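You operate a simulated robot arm through the tools that you are given. There is no shell and no other tool.

You are at the controls of a simulated robot arm. One attempt, no reset.

Task
Put things in order on the bench with the blue edge. At the end: the blue probe marked cools ten (marked "COOLS 10 C") is on the silver blank marked stub; the red probe marked warms fifteen (marked "WARMS 15 C") stands on top of the white carton (marked "NUTS"); the silver foil cap from the bench with the blue edge stands where the blue probe marked cools ten stood; the orange pad stands on top of the short tube with two flanges; the red probe marked warms ten (marked "WARMS 10 C") is on the white tray (marked "CLEAN"); whatever was shut is shut again. Leave all else as you found it, and nothing knocked over. Set down upright: red probe marked warms ten, blue probe marked cools ten.

It is judged by the outcome, as a careful person would: the job done as asked, and still so three seconds after it is handed in. It fails if anything else is knocked over, pushed out of place, dropped, spilled or broken. Lids that push on must go on centred and level and be pressed home; caps that screw on are set level and turned clockwise until they are tight.

Robot
A 6-joint arm with a two-finger gripper, fixed in place. Base frame: the origin is on the floor under the middle of its stand, x ahead of it, y to its left, z up; the work surface is at about z = 800. Units: mm, rad, N and s.
With the tool pointing down near the work surface it reaches from about 100 to 700 mm from the base axis. Its first joint turns from -1.152 to 1.152 rad. Payload 2.45 kg.
The tool frame sits at the grasp point between the pads (the TCP): z along the fingers, y along the line on which they close. The tips reach 30 mm beyond it. The gripper opens to 106 mm; its body begins 79 mm behind the TCP.
Orientation is that of the tool frame in the base frame, as [roll, pitch, yaw] about the fixed x, y, z axes, in that order (R = Rz(yaw) Ry(pitch) Rx(roll)). With the fingers straight down and closing along the base's y, the tool's x points along the base's -x, its y along +y and its z along -z.

Tools
- The arm moves only by the tool send_rows. Its argument "steps" is one flat list of numbers, 6 for each row, row after row: the shift along the tool's x, y, z in cm, then the turn, a rotation vector about the tool's x, y, z in rad. In form: [x, y, z, ax, ay, az, x, y, z, ax, ay, az, ...]. A call has 1 to 20 rows; each row shifts and turns the commanded pose from where the row before left it, along the tool's axes as they then stand. "grip" is the closure in counts, from 0 (fully open) to 255 (shut), set as the call begins (left out, the last holds). Each row takes 0.2 s and may step no farther than 50 mm and 0.15 rad from the row before; otherwise, or with a gripper value out of range, the whole call is refused. A pose out of reach is approached as far as the arm can. The call stops where the force on the tool passes 40 N (or 10 N more than at its start, if that is more) or the arm is blocked; 0.2 s more then pass. The fingers move at their own pace (about 153 mm/s each) and stop on an object; they squeeze with about 28 N. The grip force told is the motor's: it shows also when the fingers shut on nothing. Time passes only in rows, and 0.2 s behind the last, so rows that do not move let the fingers close. It gives the time, the measured TCP pose, the force on the tool (base axes), the opening and the grip force at its end, in the units of the frame above (readings bear some noise), with the torque about the TCP (base axes, N m) and any sound that the robot's microphone picked up.
- Cameras (640 x 400 px; columns grow to the right, rows downward): "scene" is fixed at [50.9, 431.9, 1385.3]; the picture's right is [-0.55, -0.84, 0.00], its down [-0.65, 0.43, -0.63] and it looks along [0.52, -0.34, -0.78] (base axes); focal length 340 px, centre (320, 200). "wrist" rides on the gripper at [76, -2, -106] in the tool frame; the picture's right is [0.02, 1.00, 0.00], its down [-0.78, 0.02, -0.62] and it looks along [-0.62, 0.01, 0.78] (tool axes); focal length 247 px, centre (320, 200). There is no depth. A picture from a camera that has moved, and an enlarged one, comes with that camera's place and axes in the base frame and with its lens. The place of the scene camera against the robot may be out by one fixed shift of up to 18 mm in any direction.
- camera(camera): a new picture of that camera. No time passes.
- zoom(camera, box): a new picture of the part [left, top, right, bottom] of that camera's present view, enlarged. No time passes.
- finish_job(): hands the job in; it is judged then, once.

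Nothing tells you positions but the pictures and the camera data. Unless the task says otherwise, let go and move clear before handing in.

The tools are called after "Request:" as a command line: name --argument value ..., lists and objects as JSON in quotes. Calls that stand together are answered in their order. send_rows: Moves the arm, as the interface text tells. Its arguments: {"type":"object","properties":{"steps":{"type":"array"},"grip":{"type":"number"}},"required":["steps"]} The other tools are called the same way: camera (camera) takes a picture; zoom (camera, box) takes an enlarged picture of a part of a camera's view; finish_job () hands the job in.

At the start:

```text
t: 0.0
eef_pos: [346.3, 126.6, 1064.3]
ee_rot: [-3.141, 0.0, -3.141]
contact_force: [0.2, 0.0, -0.1]
wrist_torque: [0.02, -0.05, 0.04]
grip_width: 106.1
grasp_force: 0.0
```

scene: 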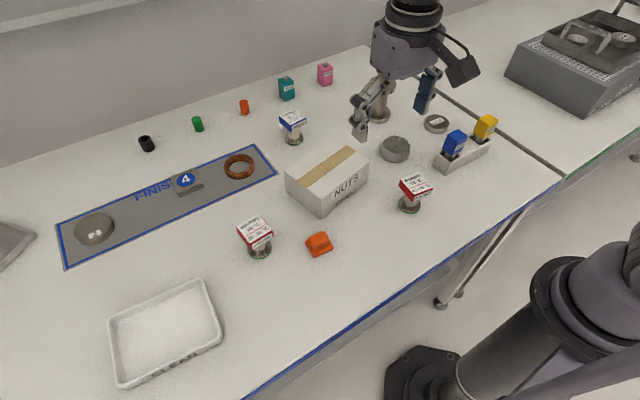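
wrist: 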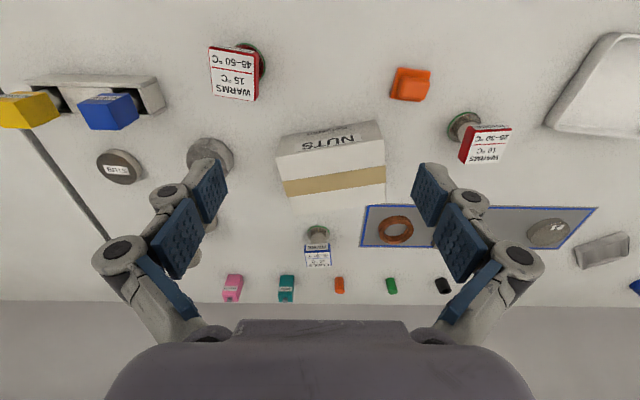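

I see a bench with a carton, probes, an orange pad, a tray, some silver parts and a mat with hints. I'll zoom in on the pictures to identify each thing before moving.

Request:
zoom --camera "scene" --box '[340, 60, 520, 220]'

Request:
zoom --camera "scene" --box '[220, 60, 380, 160]'

Request:
zoom --camera "scene" --box '[40, 140, 290, 280]'

Request:
zoom --camera "scene" --box '[220, 150, 440, 280]'

Request:
zoom --camera "wrist" --box '[0, 30, 280, 200]'

Request:
zoom --camera "wrist" --box '[340, 30, 640, 220]'

Request:
zoom --camera "wrist" --box '[160, 110, 480, 310]'

Request:
zoom --camera "scene" --box '[480, 0, 640, 140]'

```text
2.50 times, centred on (430, 140) of scene
camera zoom: at [50.9, 431.9, 1385.3], right [-0.55, -0.84, 0.0], down [-0.65, 0.43, -0.63], along [0.52, -0.34, -0.78], focal length 849 px, centre (45, 350)
```

zoom: 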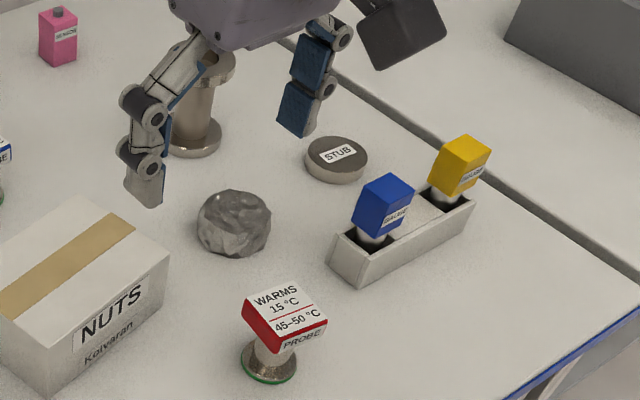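

```text
4.00 times, centred on (300, 110) of scene
camera zoom: at [50.9, 431.9, 1385.3], right [-0.55, -0.84, 0.0], down [-0.65, 0.43, -0.63], along [0.52, -0.34, -0.78], focal length 1359 px, centre (400, 560)
```

zoom: 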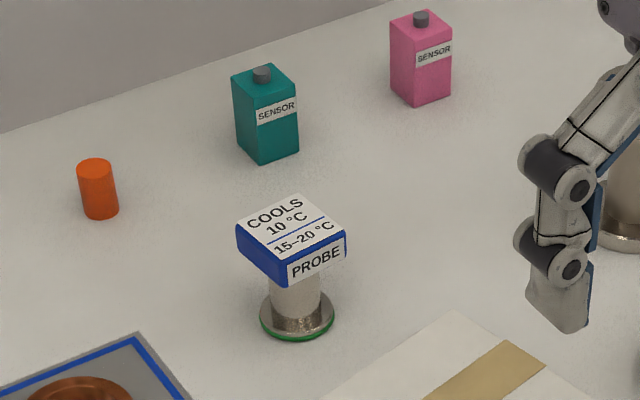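

```text
2.56 times, centred on (165, 210) of scene
camera zoom: at [50.9, 431.9, 1385.3], right [-0.55, -0.84, 0.0], down [-0.65, 0.43, -0.63], along [0.52, -0.34, -0.78], focal length 870 px, centre (717, 174)
```

zoom: 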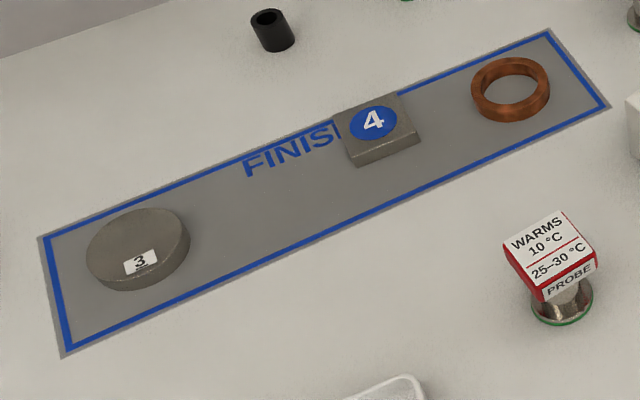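

```text
2.91 times, centred on (330, 215) of scene
camera zoom: at [50.9, 431.9, 1385.3], right [-0.55, -0.84, 0.0], down [-0.65, 0.43, -0.63], along [0.52, -0.34, -0.78], focal length 988 px, centre (291, 156)
```

zoom: 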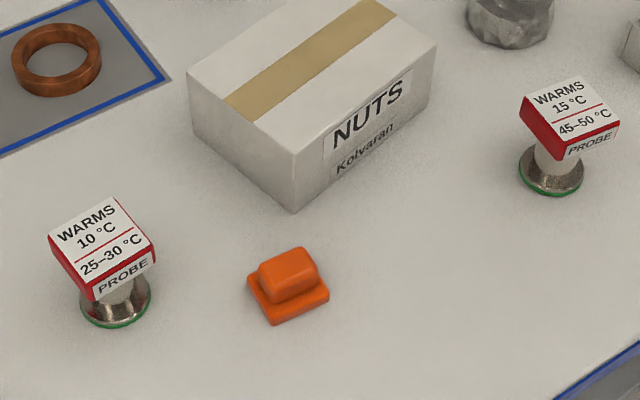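

```text
2.29 times, centred on (140, 115) of wrist
camera zoom: at [270.2, 125.2, 1170.9], right [-0.02, 1.0, 0.0], down [0.78, 0.02, 0.62], along [0.62, 0.01, -0.78], focal length 564 px, centre (731, 394)
```

zoom: 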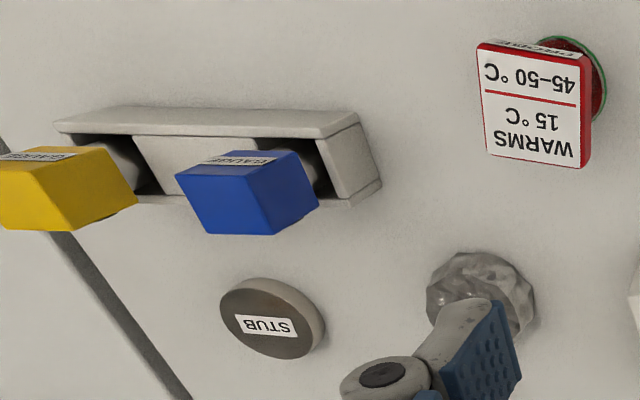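

```text
2.11 times, centred on (490, 125) of wrist
camera zoom: at [270.2, 125.2, 1170.9], right [-0.02, 1.0, 0.0], down [0.78, 0.02, 0.62], along [0.62, 0.01, -0.78], focal length 520 px, centre (-38, 358)
```

zoom: 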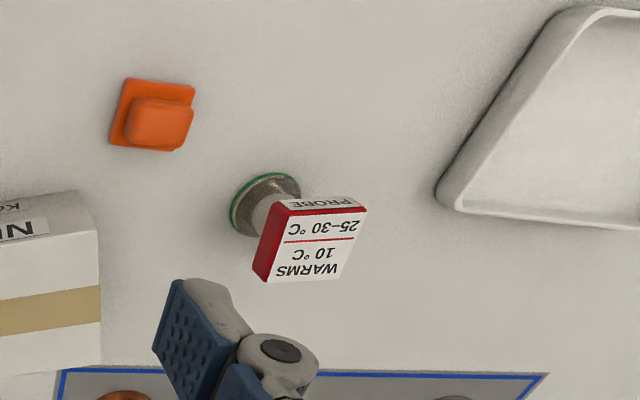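

```text
2.00 times, centred on (320, 210) of wrist
camera zoom: at [270.2, 125.2, 1170.9], right [-0.02, 1.0, 0.0], down [0.78, 0.02, 0.62], along [0.62, 0.01, -0.78], focal length 494 px, centre (320, 180)
```

zoom: 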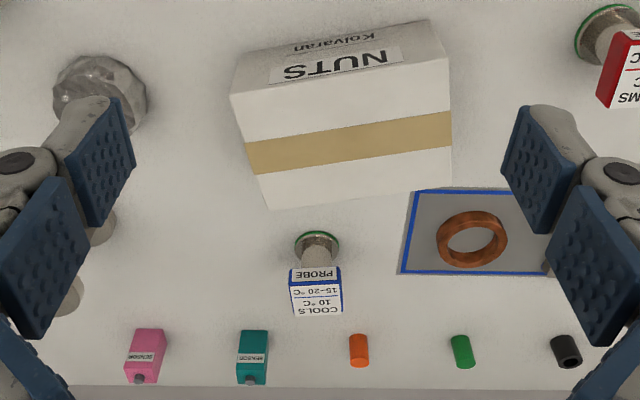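

```text
2.86 times, centred on (560, 70) of scene
camera zoom: at [50.9, 431.9, 1385.3], right [-0.55, -0.84, 0.0], down [-0.65, 0.43, -0.63], along [0.52, -0.34, -0.78], focal length 971 px, centre (-366, 571)
```

zoom: 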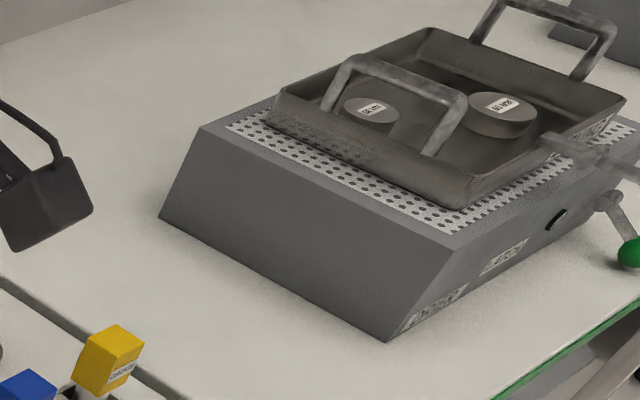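

The objects are: a blue COOLS 10 probe at about (650,129), red 15 at about (333,29), red 10 at about (416,351), the orange pad at about (354,249), foil at about (480,-55), stub at about (490,-208) and the flanged tube at about (587,-109). I'll move the wrist camera towards the right side for better views.

Request:
send_rows --steps '[-1.2, -4.1, 1.0, 0, 0, 0, -1.2, -4.1, 1.0, 0, 0, 0, -1.2, -4.1, 1.0, 0, 0, 0, -1.2, -4.1, 1.0, 0, 0, 0, -1.2, -4.1, 1.0, 0, 0, 0, -1.2, -4.1, 1.0, 0, 0, 0, 0, 0, 0, 0, 0, 0]' --grip 0

Request:
camera --camera "wrist"

Request:
camera --camera "scene"

```text
t: 1.6
eef_pos: [419.0, -118.9, 1001.5]
ee_rot: [-3.141, 0.001, 3.141]
contact_force: [0.3, -0.2, -1.2]
wrist_torque: [-0.02, -0.02, -0.01]
grip_width: 105.9
grasp_force: 0.2
```

```text
taken
camera wrist: at [342.7, -120.6, 1108.4], right [-0.02, 1.0, 0.0], down [0.78, 0.02, 0.62], along [0.62, 0.01, -0.78], focal length 247 px, centre (320, 200)
```

wrist: 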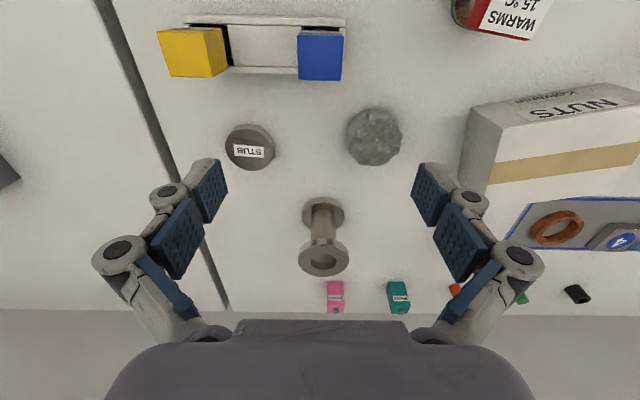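

```text
taken
```

scene: 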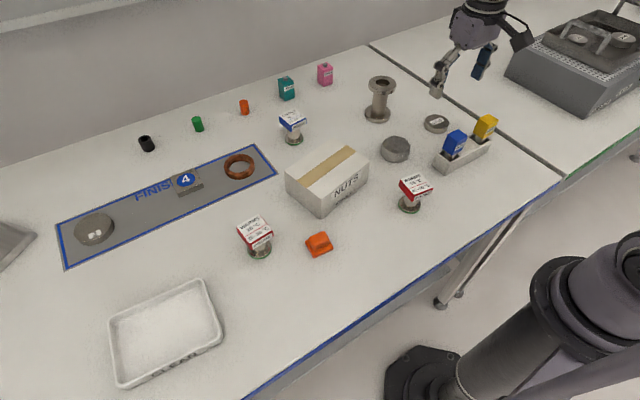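

The flanged tube, foil cap and stub are all visible now. I'll zoom in to measure them.

Request:
zoom --camera "wrist" --box '[200, 90, 440, 240]'

Request:
zoom --camera "wrist" --box '[260, 180, 420, 280]'

Request:
zoom --camera "scene" --box '[340, 60, 500, 180]'

Request:
zoom --camera "scene" --box '[90, 260, 250, 400]'

Request:
zoom --camera "wrist" --box '[440, 70, 640, 260]'

```text
2.67 times, centred on (320, 165) of wrist
camera zoom: at [342.7, -120.6, 1108.4], right [-0.02, 1.0, 0.0], down [0.78, 0.02, 0.62], along [0.62, 0.01, -0.78], focal length 659 px, centre (320, 293)
```

zoom: 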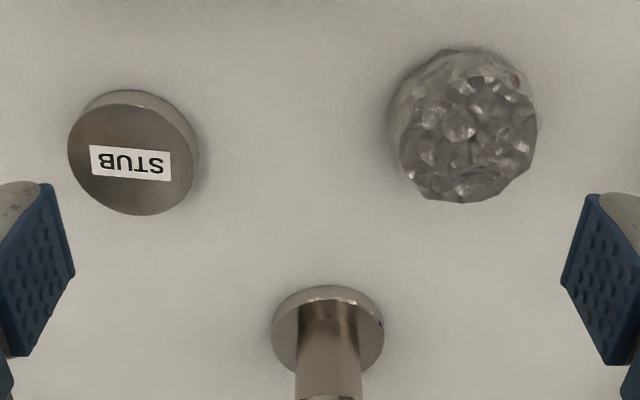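

```text
4.00 times, centred on (340, 230) of wrist
camera zoom: at [342.7, -120.6, 1108.4], right [-0.02, 1.0, 0.0], down [0.78, 0.02, 0.62], along [0.62, 0.01, -0.78], focal length 988 px, centre (240, 80)
```

zoom: 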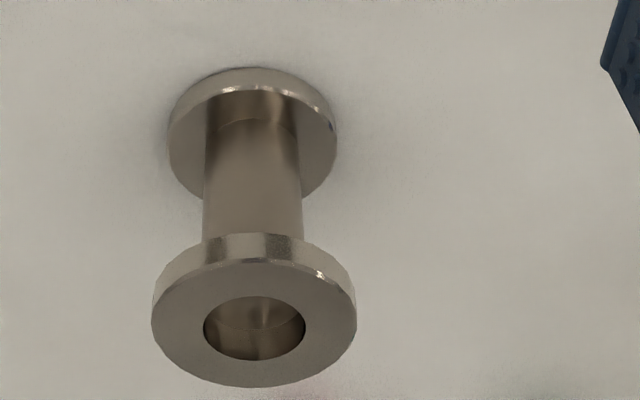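

```text
3.33 times, centred on (420, 120) of scene
camera zoom: at [50.9, 431.9, 1385.3], right [-0.55, -0.84, 0.0], down [-0.65, 0.43, -0.63], along [0.52, -0.34, -0.78], focal length 1132 px, centre (-13, 467)
```

zoom: 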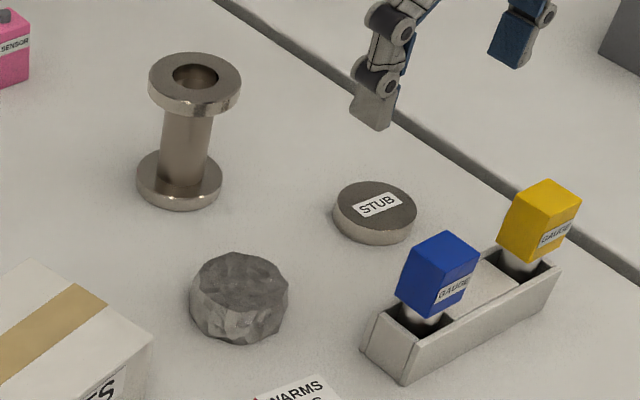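

```text
2.86 times, centred on (170, 330) of scene
camera zoom: at [50.9, 431.9, 1385.3], right [-0.55, -0.84, 0.0], down [-0.65, 0.43, -0.63], along [0.52, -0.34, -0.78], focal length 971 px, centre (749, -171)
```

zoom: 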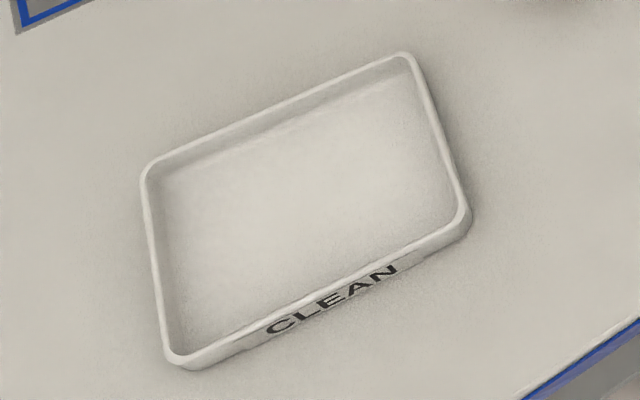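

```text
2.11 times, centred on (540, 165) of wrist
camera zoom: at [342.7, -120.6, 1108.4], right [-0.02, 1.0, 0.0], down [0.78, 0.02, 0.62], along [0.62, 0.01, -0.78], focal length 520 px, centre (-143, 274)
```

zoom: 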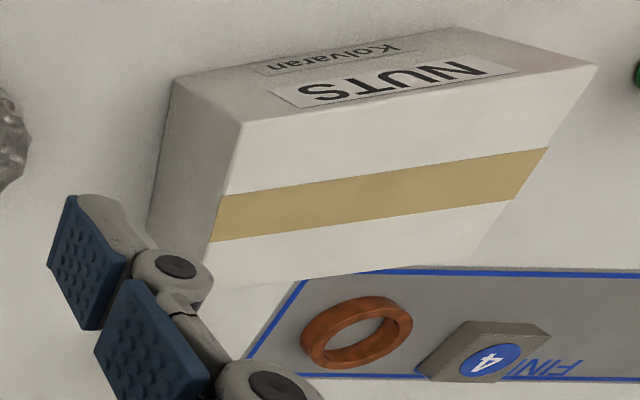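

Estimates so far: tube at about (601,-111) with its top near z 909, stub at about (494,-211), foil at about (475,-51), and the carton centred near (474,153) with its top near z 869. Next I'll go and look closely at the blue probe.

Request:
send_rows --steps '[-2.35, 4.13, 0.8, 0, 0, 0, -2.35, 4.13, 0.8, 0, 0, 0, -2.35, 4.13, 0.8, 0, 0, 0, -2.35, 4.13, 0.8, 0, 0, 0, -2.35, 4.13, 0.8, 0, 0, 0, -2.35, 4.13, 0.8, 0, 0, 0, 0, 0, 0, 0, 0, 0]'

Request:
camera --camera "wrist"

Request:
zoom --camera "wrist" --box '[240, 100, 400, 200]'

```text
t: 3.2
eef_pos: [561.6, 130.7, 954.6]
ee_rot: [-3.141, 0.001, 3.141]
contact_force: [-0.4, -0.1, 0.2]
wrist_torque: [-0.04, 0.0, 0.01]
grip_width: 106.1
grasp_force: 0.0
```

```text
taken
camera wrist: at [484.5, 129.6, 1061.7], right [-0.02, 1.0, 0.0], down [0.78, 0.02, 0.62], along [0.62, 0.01, -0.78], focal length 247 px, centre (320, 200)
```

wrist: 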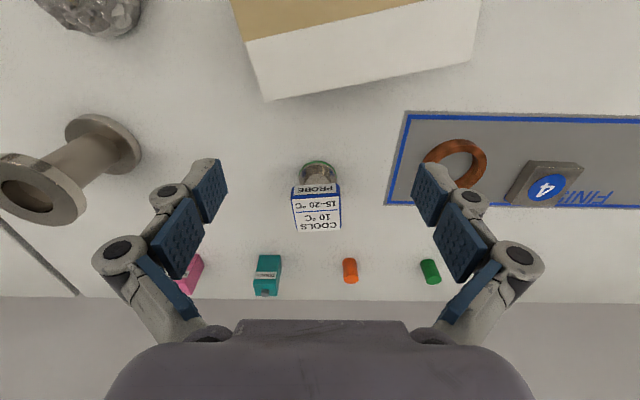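

```text
4.00 times, centred on (320, 150) of wrist
camera zoom: at [484.5, 129.6, 1061.7], right [-0.02, 1.0, 0.0], down [0.78, 0.02, 0.62], along [0.62, 0.01, -0.78], focal length 988 px, centre (320, 400)
```

zoom: 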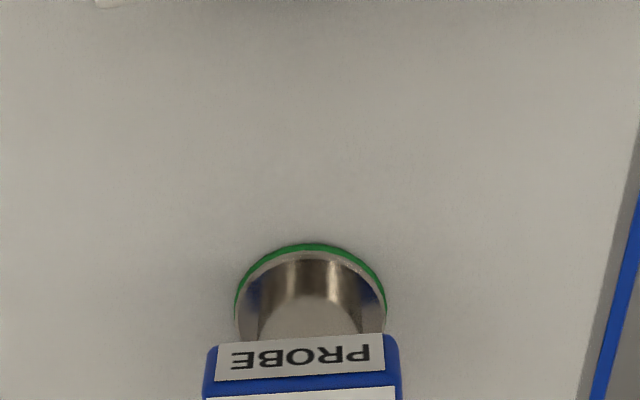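

Request:
zoom --camera "wrist" --box '[256, 150, 384, 246]'

Request:
zoom --camera "scene" --box '[250, 90, 340, 160]'

Request:
zoom --camera "scene" --box '[370, 150, 460, 230]'

Request:
zoom --camera "scene" --box '[220, 200, 350, 280]'

```text
4.17 times, centred on (320, 198) of wrist
camera zoom: at [484.5, 129.6, 1061.7], right [-0.02, 1.0, 0.0], down [0.78, 0.02, 0.62], along [0.62, 0.01, -0.78], focal length 1029 px, centre (320, 208)
```

zoom: 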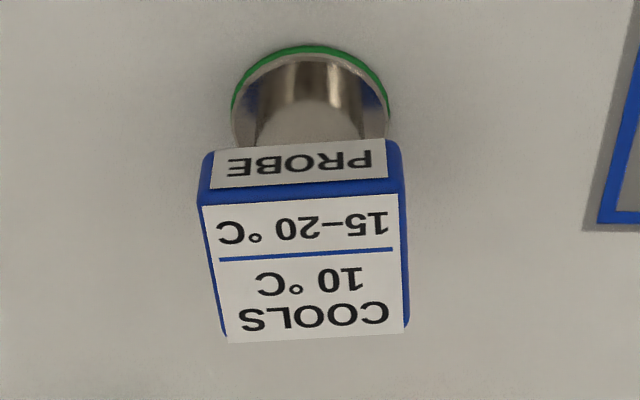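

```text
5.71 times, centred on (295, 125) of scene
camera zoom: at [50.9, 431.9, 1385.3], right [-0.55, -0.84, 0.0], down [-0.65, 0.43, -0.63], along [0.52, -0.34, -0.78], focal length 1941 px, centre (463, 629)
```

zoom: 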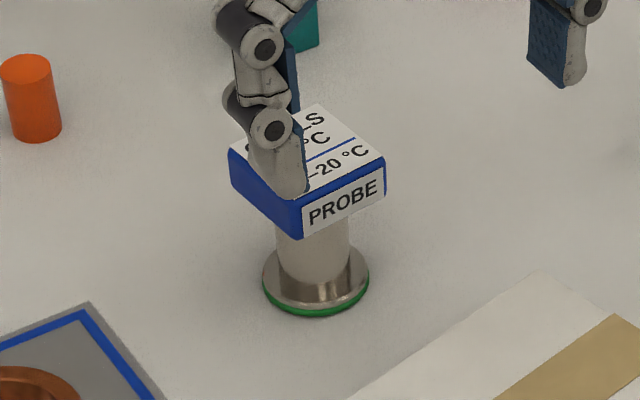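

```text
5.00 times, centred on (415, 190) of scene
camera zoom: at [50.9, 431.9, 1385.3], right [-0.55, -0.84, 0.0], down [-0.65, 0.43, -0.63], along [0.52, -0.34, -0.78], focal length 1698 px, centre (-155, 250)
```

zoom: 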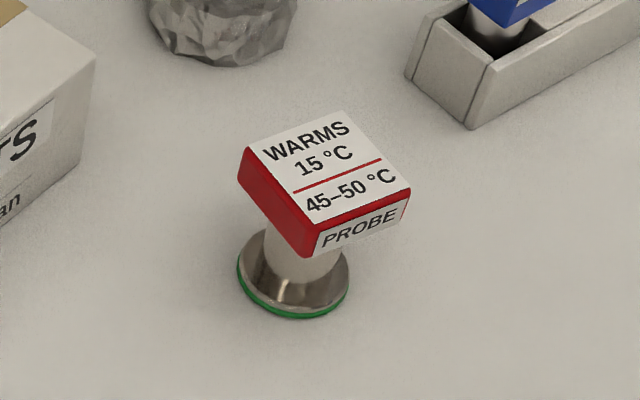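

```text
4.92 times, centred on (285, 240) of scene
camera zoom: at [50.9, 431.9, 1385.3], right [-0.55, -0.84, 0.0], down [-0.65, 0.43, -0.63], along [0.52, -0.34, -0.78], focal length 1672 px, centre (492, 3)
```

zoom: 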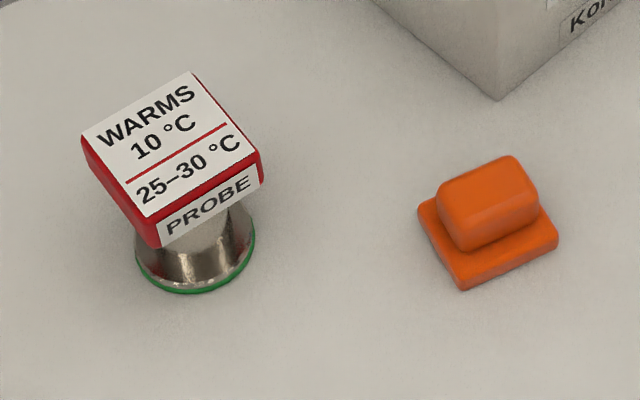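

The blue probe stands at about (655,129), with a 46 mm square head topping out near z 872 and turned by about 0.11 rad. I'll move over it and align the gripper with the head before descending.

Request:
send_rows --steps '[-3.1, -0.05, 0, 0, 0, 0, -3.1, -0.05, 0, 0, 0, 0, -3.1, -0.05, 0, 0, 0, 0, 0, 0, 0, 0, 0, -0.113, 0, 0, 0, 0, 0, 0]'

Request:
zoom --camera "wrist" --box '[240, 70, 400, 190]'

Request:
camera --camera "scene"

```text
t: 4.4
eef_pos: [654.8, 128.2, 955.2]
ee_rot: [-3.141, 0.002, -3.028]
contact_force: [-0.2, 0.0, 0.2]
wrist_torque: [-0.02, 0.01, -0.01]
grip_width: 106.1
grasp_force: 0.1
```

```text
3.33 times, centred on (320, 130) of wrist
camera zoom: at [578.2, 117.5, 1062.6], right [-0.14, 0.99, 0.0], down [0.78, 0.11, 0.62], along [0.62, 0.08, -0.78], focal length 823 px, centre (320, 433)
```

zoom: 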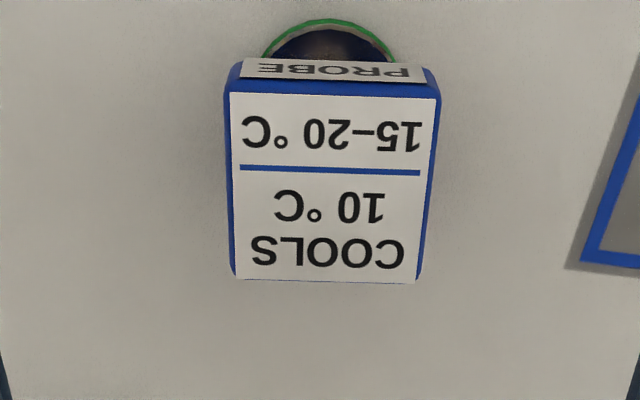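

```text
taken
```

scene: 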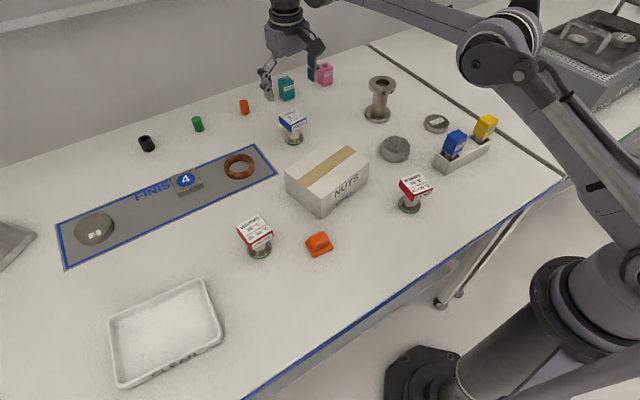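

The gripper is aligned with the head, needing only about 2 mm forward and 1 mm left. I'll descend around the head.

Request:
send_rows --steps '[-0.2, 0.12, 0, 0, 0, 0, 0, 0, 3.1, 0, 0, 0, 0, 0, 3.1, 0, 0, 0, 0, 0, 3.0, 0, 0, 0, 0, 0, 0, 0, 0, 0]'

Request:
camera --camera "wrist"

Request:
zoom --camera "scene" --box '[230, 60, 370, 160]'

```text
t: 5.6
eef_pos: [653.9, 128.1, 863.5]
ee_rot: [-3.141, -0.001, -3.026]
contact_force: [0.2, 0.1, 0.1]
wrist_torque: [-0.03, 0.0, -0.01]
grip_width: 105.9
grasp_force: 0.2
```

```text
taken
camera wrist: at [579.1, 118.4, 969.9], right [-0.13, 0.99, 0.0], down [0.78, 0.11, 0.62], along [0.62, 0.08, -0.78], focal length 247 px, centre (320, 200)
```

wrist: 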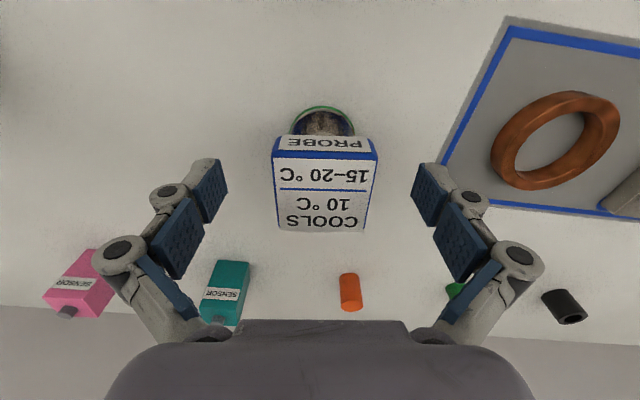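

```text
4.00 times, centred on (300, 110) of scene
camera zoom: at [50.9, 431.9, 1385.3], right [-0.55, -0.84, 0.0], down [-0.65, 0.43, -0.63], along [0.52, -0.34, -0.78], focal length 1359 px, centre (400, 560)
```

zoom: 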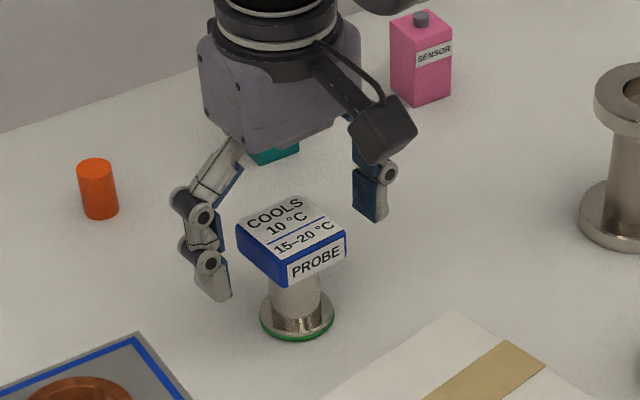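

The head is centred between the fingers. I'll close the gripper.

Request:
send_rows --steps '[0, 0, 0, 0, 0, 0, 0, 0, 0, 0, 0, 0, 0, 0, 0, 0, 0, 0, 0, 0, 0, 0, 0, 0]' --grip 255

Request:
camera --camera "wrist"

```text
t: 6.6
eef_pos: [654.4, 129.7, 863.9]
ee_rot: [-3.141, 0.0, -3.029]
contact_force: [-0.3, 3.0, 16.7]
wrist_torque: [0.1, 0.04, -0.02]
grip_width: 48.6
grasp_force: 29.0
```

```text
taken
camera wrist: at [578.9, 118.7, 970.9], right [-0.13, 0.99, 0.0], down [0.78, 0.11, 0.62], along [0.62, 0.08, -0.78], focal length 247 px, centre (320, 200)
```

wrist: 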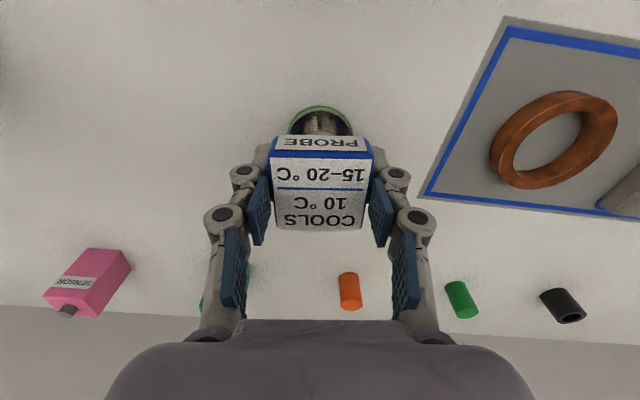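

The probe's head is gripped at 48.6 mm. I'll lift gently and check.

Request:
send_rows --steps '[0, 0, -0.5, 0, 0, 0, 0, 0, -1.0, 0, 0, 0, 0, 0, -1.5, 0, 0, 0, 0, 0, -2.0, 0, 0, 0, 0, 0, 0, 0, 0, 0]'

Request:
camera --camera "wrist"

Request:
zoom --camera "scene" --box '[230, 60, 370, 160]'

```text
t: 7.8
eef_pos: [654.6, 129.4, 911.4]
ee_rot: [-3.141, 0.001, -3.028]
contact_force: [-0.4, 0.0, -3.1]
wrist_torque: [0.04, 0.02, -0.03]
grip_width: 48.5
grasp_force: 28.5
```

```text
taken
camera wrist: at [578.5, 118.9, 1019.8], right [-0.13, 0.99, 0.0], down [0.78, 0.11, 0.62], along [0.62, 0.08, -0.78], focal length 247 px, centre (320, 200)
```

wrist: 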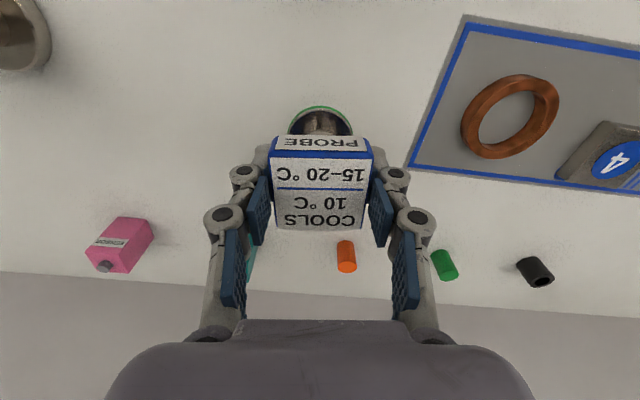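

```text
4.00 times, centred on (300, 110) of scene
camera zoom: at [50.9, 431.9, 1385.3], right [-0.55, -0.84, 0.0], down [-0.65, 0.43, -0.63], along [0.52, -0.34, -0.78], focal length 1359 px, centre (400, 560)
```

zoom: 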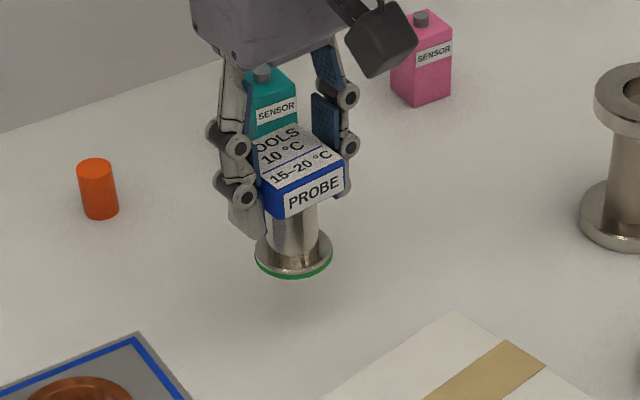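

The probe is held straight, about 3 N, with its bottom about 64 mm below the TCP; its original spot is about (654.5,129.5). I'll raise it clear of the flanged tube and move towards the stub, stopping to one side to look.

Request:
send_rows --steps '[0, 0, -2.5, 0, 0, 0, 0, 0, -3.2, 0, 0, 0, 0, 0, -3.2, 0, 0, 0, 0, 0, 0, 0, 0, 0.113, 1.784, -2.878, 0, 0, 0, 0, 1.784, -2.878, 0, 0, 0, 0, 1.784, -2.878, 0, 0, 0, 0, 1.784, -2.878, 0, 0, 0, 0, 1.784, -2.878, 0, 0, 0, 0, 1.784, -2.878, 0, 0, 0, 0, 1.784, -2.878, 0, 0, 0, 0, 1.784, -2.878, 0, 0, 0, 0, 1.784, -2.878, 0, 0, 0, 0, 0, 0, 0, 0, 0, 0]'

Request:
camera --camera "wrist"

Request:
zoom --camera "wrist" --box '[180, 40, 340, 160]'

Request:
camera --camera "scene"

```text
t: 10.8
eef_pos: [494.3, -131.5, 1004.8]
ee_rot: [3.141, 0.001, -3.139]
contact_force: [-0.2, -0.5, -2.2]
wrist_torque: [0.02, -0.01, 0.0]
grip_width: 48.3
grasp_force: 27.4
```

```text
taken
camera wrist: at [418.8, -133.2, 1110.7], right [-0.02, 1.0, 0.0], down [0.78, 0.02, 0.62], along [0.62, 0.01, -0.78], focal length 247 px, centre (320, 200)
```

wrist: 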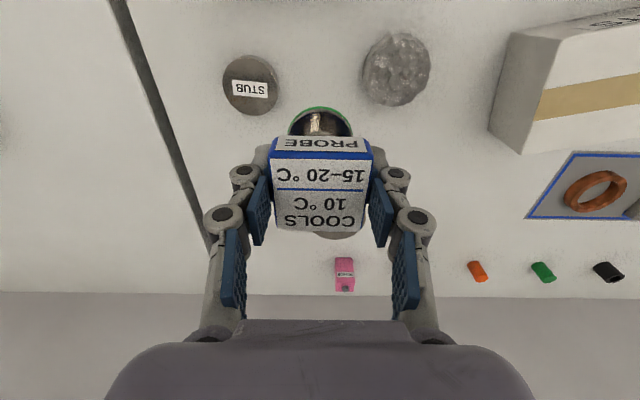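

```text
3.33 times, centred on (260, 100) of wrist
camera zoom: at [418.8, -133.2, 1110.7], right [-0.02, 1.0, 0.0], down [0.78, 0.02, 0.62], along [0.62, 0.01, -0.78], focal length 823 px, centre (520, 533)
```

zoom: 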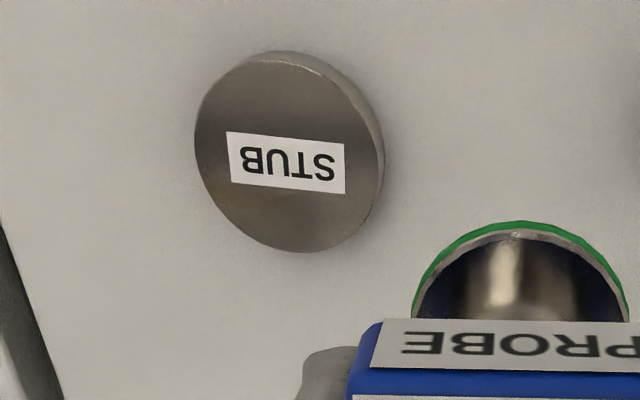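

```text
taken
```

scene: 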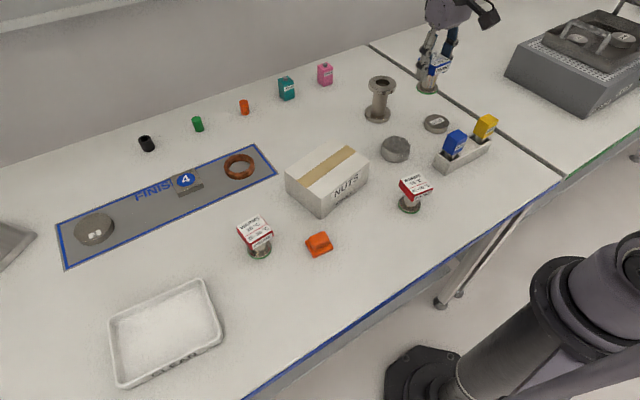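

The stub centre comes out at (494.4,-212). I'll move over it and lower to just above.

Request:
send_rows --steps '[0, -2.69, 0, 0, 0, 0, 0, -2.69, 0, 0, 0, 0, 0, -2.69, 0, 0, 0, 0, 0, 0, 2.6, 0, 0, 0, 0, 0, 2.6, 0, 0, 0, 0, 0, 2.6, 0, 0, 0, 0, 0, 2.5, 0, 0, 0, 0, 0, 0, 0, 0, 0]'

Request:
camera --camera "wrist"

Request:
zoom --camera "scene" --box '[370, 60, 510, 180]'

```text
t: 12.6
eef_pos: [495.1, -213.0, 900.2]
ee_rot: [3.141, 0.001, 3.14]
contact_force: [0.2, -0.3, -2.1]
wrist_torque: [-0.02, 0.02, -0.01]
grip_width: 48.5
grasp_force: 27.8
```

```text
taken
camera wrist: at [419.0, -214.4, 1006.3], right [-0.02, 1.0, 0.0], down [0.78, 0.02, 0.62], along [0.62, 0.01, -0.78], focal length 247 px, centre (320, 200)
```

wrist: 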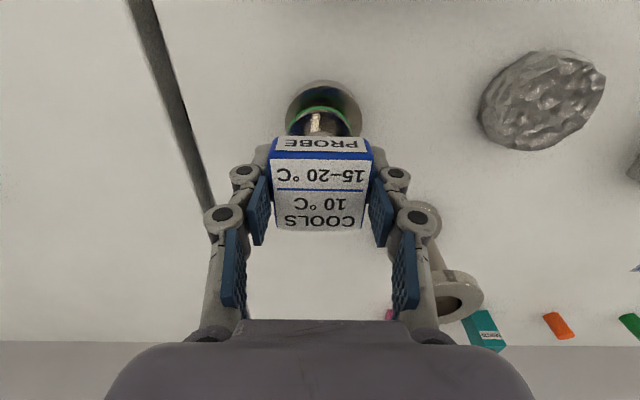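

```text
3.33 times, centred on (440, 120) of scene
camera zoom: at [50.9, 431.9, 1385.3], right [-0.55, -0.84, 0.0], down [-0.65, 0.43, -0.63], along [0.52, -0.34, -0.78], focal length 1132 px, centre (-80, 467)
```

zoom: 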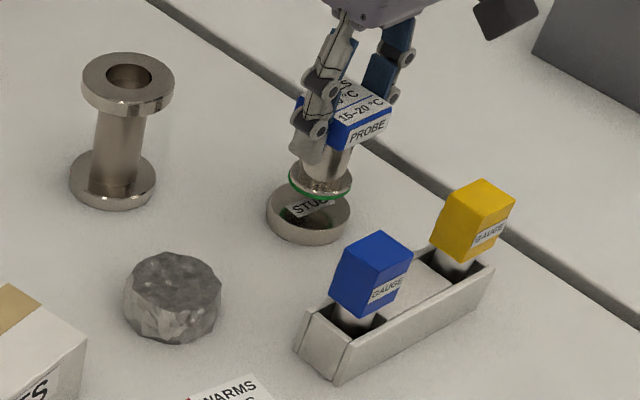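

Request:
zoom --camera "wrist" --box '[270, 65, 374, 145]'

```text
5.00 times, centred on (322, 105) of wrist
camera zoom: at [419.0, -214.4, 1006.3], right [-0.02, 1.0, 0.0], down [0.78, 0.02, 0.62], along [0.62, 0.01, -0.78], focal length 1235 px, centre (310, 675)
```

zoom: 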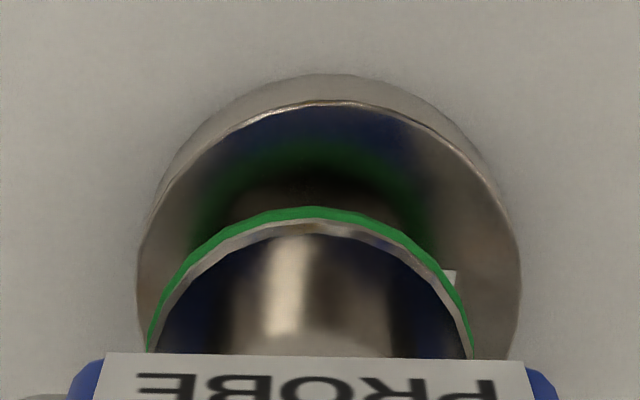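

The stub centre is about 3 mm to +y of the probe. I'll correct that and go down in small steps until contact.

Request:
send_rows --steps '[0, 0.28, 0, 0, 0, 0, 0, 0, 0.8, 0, 0, 0, 0, 0, 0.6, 0, 0, 0, 0, 0, 0, 0, 0, 0]'

Request:
zoom --camera "wrist" --box '[270, 65, 374, 145]'

Request:
zoom --camera "scene" --box '[390, 70, 480, 150]'

```text
t: 13.6
eef_pos: [494.6, -210.4, 885.6]
ee_rot: [3.14, 0.004, -3.14]
contact_force: [0.2, 0.0, -2.2]
wrist_torque: [-0.05, 0.01, 0.02]
grip_width: 48.8
grasp_force: 28.2
```

```text
5.00 times, centred on (322, 105) of wrist
camera zoom: at [418.5, -211.1, 992.4], right [-0.02, 1.0, 0.0], down [0.78, 0.02, 0.62], along [0.62, 0.01, -0.78], focal length 1235 px, centre (310, 675)
```

zoom: 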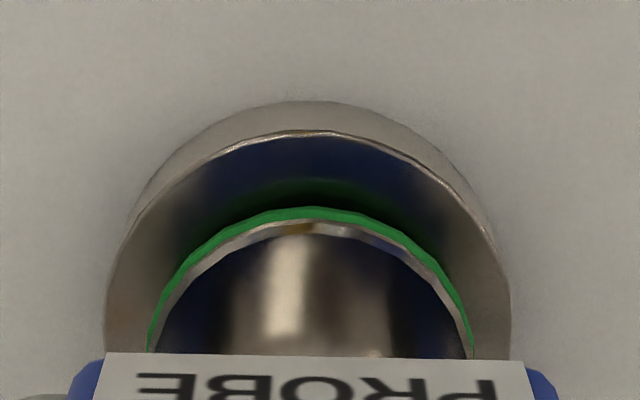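

```text
5.00 times, centred on (435, 110) of scene
camera zoom: at [50.9, 431.9, 1385.3], right [-0.55, -0.84, 0.0], down [-0.65, 0.43, -0.63], along [0.52, -0.34, -0.78], focal length 1698 px, centre (-255, 650)
```

zoom: 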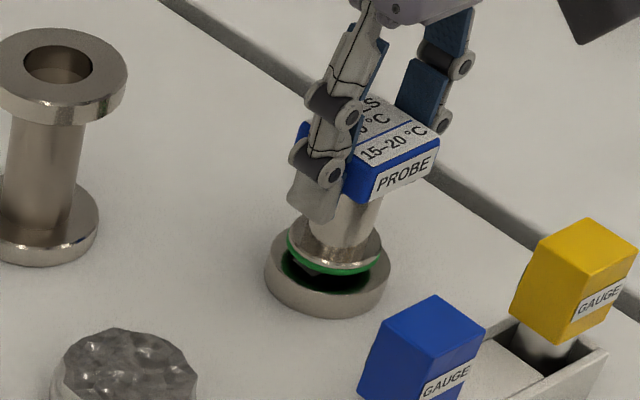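

Request:
send_rows --steps '[0, 0, 0.3, 0, 0, 0, 0, 0, 0.2, 0, 0, 0, 0, 0, 0, 0, 0, 0]'

```text
t: 14.4
eef_pos: [495.1, -209.3, 881.8]
ee_rot: [-3.141, 0.002, -3.141]
contact_force: [-0.1, -0.2, -2.9]
wrist_torque: [0.02, -0.01, 0.0]
grip_width: 48.8
grasp_force: 27.9
```

Request:
send_rows --steps '[0, 0, 0.2, 0, 0, 0, 0, 0, 0.1, 0, 0, 0, 0, 0, 0, 0, 0, 0]'

Request:
zoom --camera "scene" --box '[390, 70, 480, 150]'

Request:
zoom --camera "wrist" --box '[270, 65, 374, 145]'

```text
t: 15.2
eef_pos: [496.1, -209.8, 878.1]
ee_rot: [-3.14, 0.002, 3.141]
contact_force: [1.7, -1.0, 21.4]
wrist_torque: [-0.06, -0.06, -0.03]
grip_width: 48.8
grasp_force: 27.8
```

```text
5.00 times, centred on (435, 110) of scene
camera zoom: at [50.6, 432.0, 1385.3], right [-0.55, -0.84, 0.0], down [-0.65, 0.43, -0.63], along [0.52, -0.34, -0.78], focal length 1698 px, centre (-255, 650)
```

zoom: 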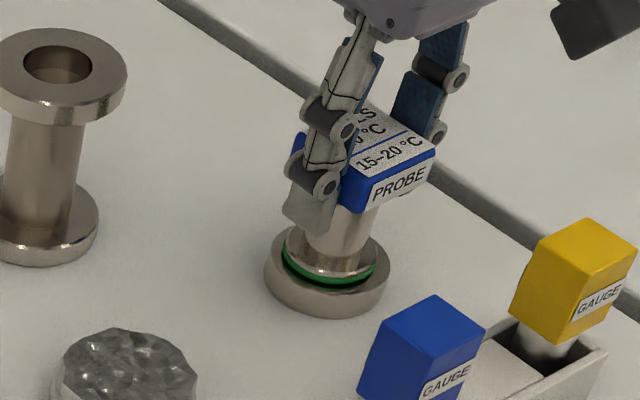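

```text
5.00 times, centred on (322, 105) of wrist
camera zoom: at [418.3, -210.4, 985.6], right [-0.02, 1.0, 0.0], down [0.78, 0.02, 0.62], along [0.62, 0.01, -0.78], focal length 1235 px, centre (310, 675)
```

zoom: 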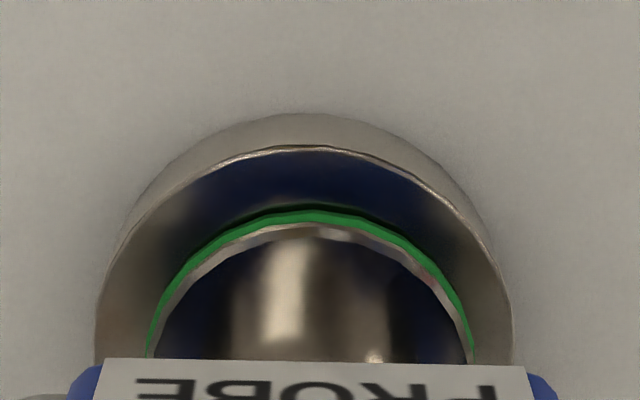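

Contact is made at TCP z of about 878, with the probe base seated centrally on the stub. I'll ease off and release.

Request:
send_rows --steps '[0, 0, -0.1, 0, 0, 0, 0, 0, 0, 0, 0, 0]'

Request:
send_rows --steps '[0, 0, 0, 0, 0, 0, 0, 0, 0, 0, 0, 0, 0, 0, 0, 0, 0, 0]' --grip 60

Request:
camera --camera "wrist"

Request:
zoom --camera "scene" --box '[390, 70, 480, 150]'

```text
t: 15.8
eef_pos: [493.9, -208.2, 879.0]
ee_rot: [-3.141, 0.001, 3.141]
contact_force: [-0.6, -1.6, 3.3]
wrist_torque: [-0.07, 0.01, -0.01]
grip_width: 48.7
grasp_force: 28.4
```

```text
t: 16.6
eef_pos: [494.4, -208.9, 879.4]
ee_rot: [-3.141, 0.002, 3.141]
contact_force: [0.1, 0.5, 0.4]
wrist_torque: [0.04, -0.06, 0.0]
grip_width: 81.3
grasp_force: 0.1
```

```text
taken
camera wrist: at [418.7, -210.3, 986.1], right [-0.02, 1.0, 0.0], down [0.78, 0.02, 0.62], along [0.62, 0.01, -0.78], focal length 247 px, centre (320, 200)
```

wrist: 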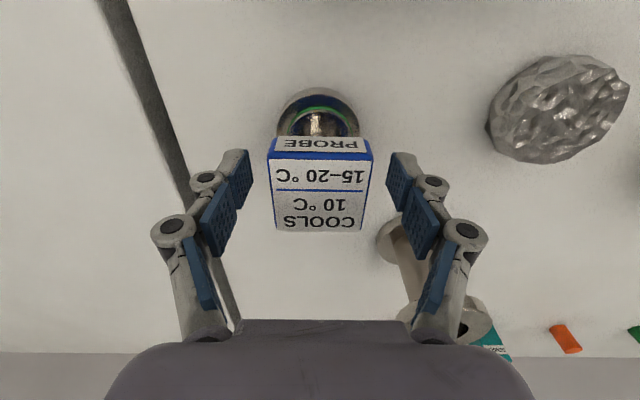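

```text
5.00 times, centred on (435, 110) of scene
camera zoom: at [50.9, 431.9, 1385.3], right [-0.55, -0.84, 0.0], down [-0.65, 0.43, -0.63], along [0.52, -0.34, -0.78], focal length 1698 px, centre (-255, 650)
```

zoom: 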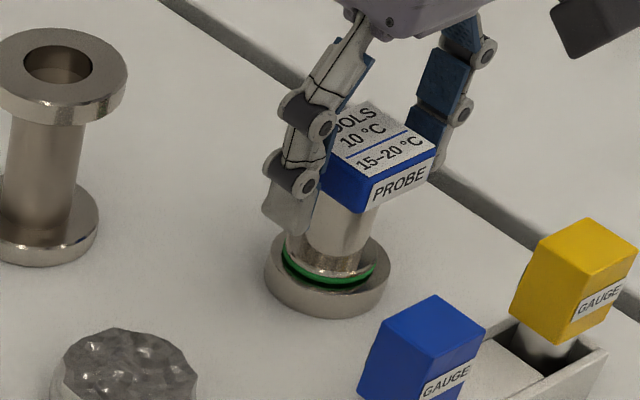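

The blue probe stands free on the stub. I'll rise straight up, open fully and move over the foil cap.

Request:
send_rows --steps '[0, 0, -2, 0, 0, 0, 0, 0, -4, 0, 0, 0, 0, 0, -4, 0, 0, 0, 0, 0, -2, 0, 0, 0]'

Request:
send_rows --steps '[0.5, 3.95, 0, 0, 0, 0, 0.5, 3.95, 0, 0, 0, 0, 0.5, 3.95, 0, 0, 0, 0, 0.5, 3.95, 0, 0, 0, 0, 0, 0, 0, 0, 0, 0]' --grip 0

Request:
camera --camera "wrist"

Request:
zoom --camera "wrist" --box '[250, 30, 390, 140]'

Request:
zoom --camera "scene" --box '[360, 70, 500, 180]'

```text
t: 17.6
eef_pos: [493.5, -209.5, 1000.9]
ee_rot: [-3.14, 0.001, 3.141]
contact_force: [0.2, -0.3, 0.3]
wrist_torque: [-0.02, 0.02, 0.0]
grip_width: 81.1
grasp_force: 0.1
```

```text
t: 18.8
eef_pos: [473.9, -51.8, 998.5]
ee_rot: [-3.14, 0.002, -3.141]
contact_force: [1.0, 0.3, -0.3]
wrist_torque: [-0.04, 0.0, 0.03]
grip_width: 106.1
grasp_force: 0.1
```

```text
taken
camera wrist: at [398.0, -53.8, 1104.8], right [-0.02, 1.0, 0.0], down [0.78, 0.02, 0.62], along [0.62, 0.01, -0.78], focal length 247 px, centre (320, 200)
```

wrist: 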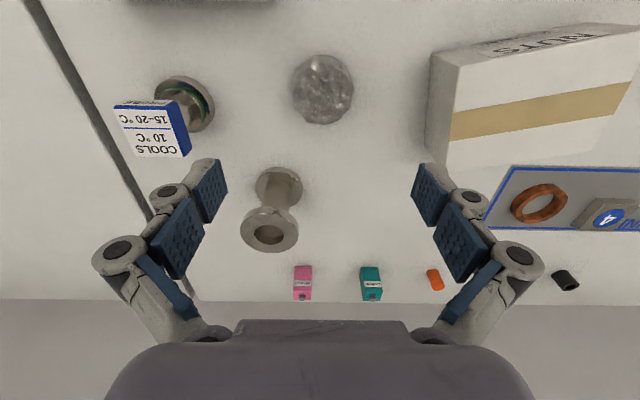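

```text
3.64 times, centred on (320, 85) of wrist
camera zoom: at [398.0, -53.8, 1104.8], right [-0.02, 1.0, 0.0], down [0.78, 0.02, 0.62], along [0.62, 0.01, -0.78], focal length 898 px, centre (320, 618)
```

zoom: 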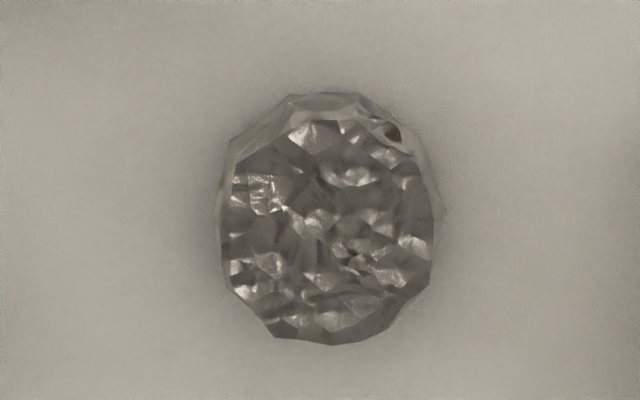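

```text
3.64 times, centred on (430, 125) of scene
camera zoom: at [50.9, 431.9, 1385.3], right [-0.55, -0.84, 0.0], down [-0.65, 0.43, -0.63], along [0.52, -0.34, -0.78], focal length 1235 px, centre (-80, 473)
```

zoom: 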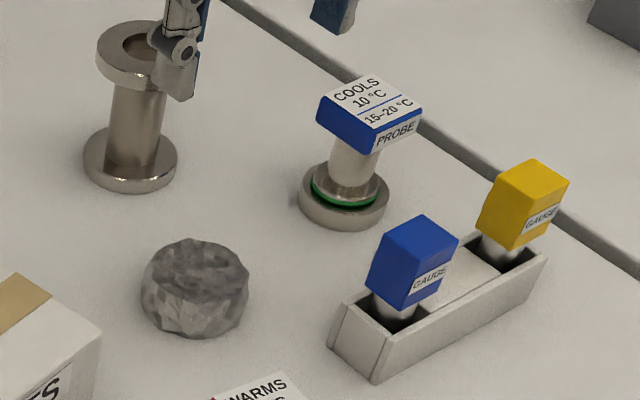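

The foil cap is centred near (475,-51), about 68 mm wide and 27 mm tall. I'll descend around it, checking on the way.

Request:
send_rows --steps '[-0.13, 0.08, 0, 0, 0, 0, 0, 0, 3.5, 0, 0, 0, 0, 0, 3.5, 0, 0, 0, 0, 0, 3.5, 0, 0, 0, 0, 0, 2.8, 0, 0, 0, 0, 0, 0, 0, 0, 0]'

Request:
camera --camera "wrist"

Request:
zoom --camera "scene" --box '[330, 80, 470, 190]'

```text
t: 20.2
eef_pos: [474.8, -50.0, 864.7]
ee_rot: [3.141, 0.002, -3.14]
contact_force: [0.5, 0.3, 0.1]
wrist_torque: [0.0, 0.01, 0.0]
grip_width: 105.8
grasp_force: 0.0
```

```text
taken
camera wrist: at [399.0, -51.8, 971.3], right [-0.02, 1.0, 0.0], down [0.78, 0.02, 0.62], along [0.62, 0.01, -0.78], focal length 247 px, centre (320, 200)
```

wrist: 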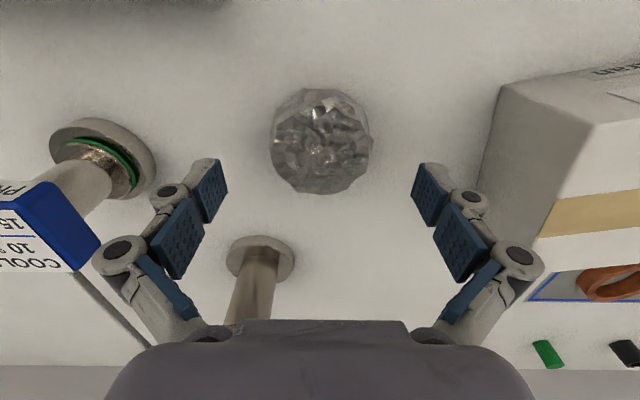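

```text
3.64 times, centred on (400, 135) of scene
camera zoom: at [50.9, 431.9, 1385.3], right [-0.55, -0.84, 0.0], down [-0.65, 0.43, -0.63], along [0.52, -0.34, -0.78], focal length 1235 px, centre (29, 436)
```

zoom: 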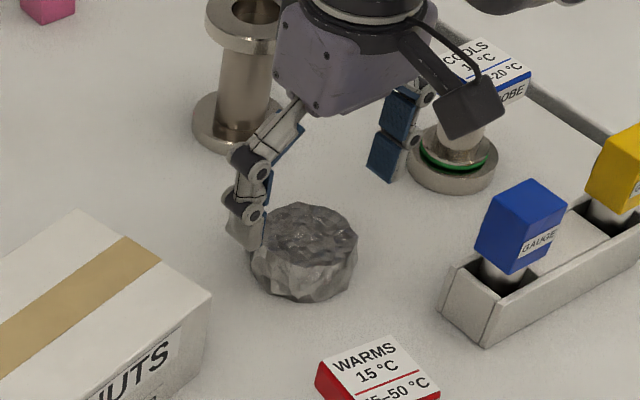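

Request:
send_rows --steps '[0, -0.05, 1.6, 0, 0, 0, 0, 0, 1.4, 0, 0, 0, 0, 0, 0, 0, 0, 0]'

Request:
camera --camera "wrist"

Request:
zoom --camera "scene" --box '[350, 90, 450, 180]'

```text
t: 21.0
eef_pos: [474.6, -50.6, 834.5]
ee_rot: [-3.141, 0.001, 3.141]
contact_force: [-0.9, 0.4, -0.3]
wrist_torque: [-0.03, -0.01, 0.0]
grip_width: 105.8
grasp_force: 0.0
```

```text
taken
camera wrist: at [399.1, -52.3, 941.1], right [-0.02, 1.0, 0.0], down [0.78, 0.02, 0.62], along [0.62, 0.01, -0.78], focal length 247 px, centre (320, 200)
```

wrist: 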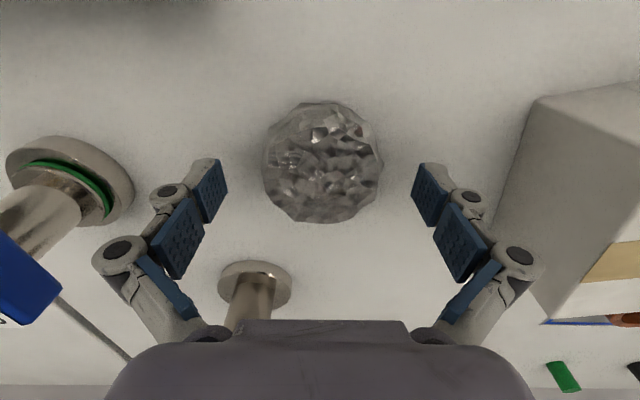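

```text
4.44 times, centred on (400, 135) of scene
camera zoom: at [50.9, 431.9, 1385.3], right [-0.55, -0.84, 0.0], down [-0.65, 0.43, -0.63], along [0.52, -0.34, -0.78], focal length 1510 px, centre (-36, 489)
```

zoom: 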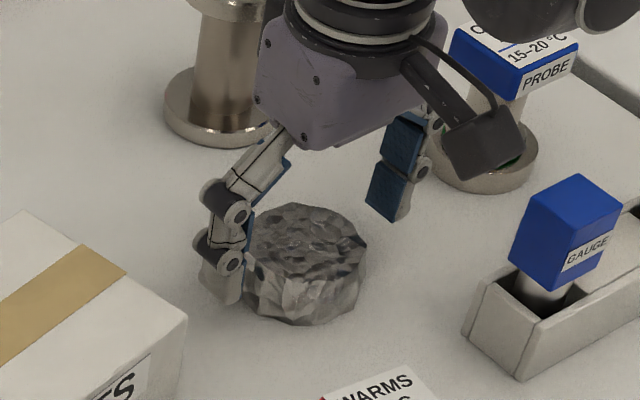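

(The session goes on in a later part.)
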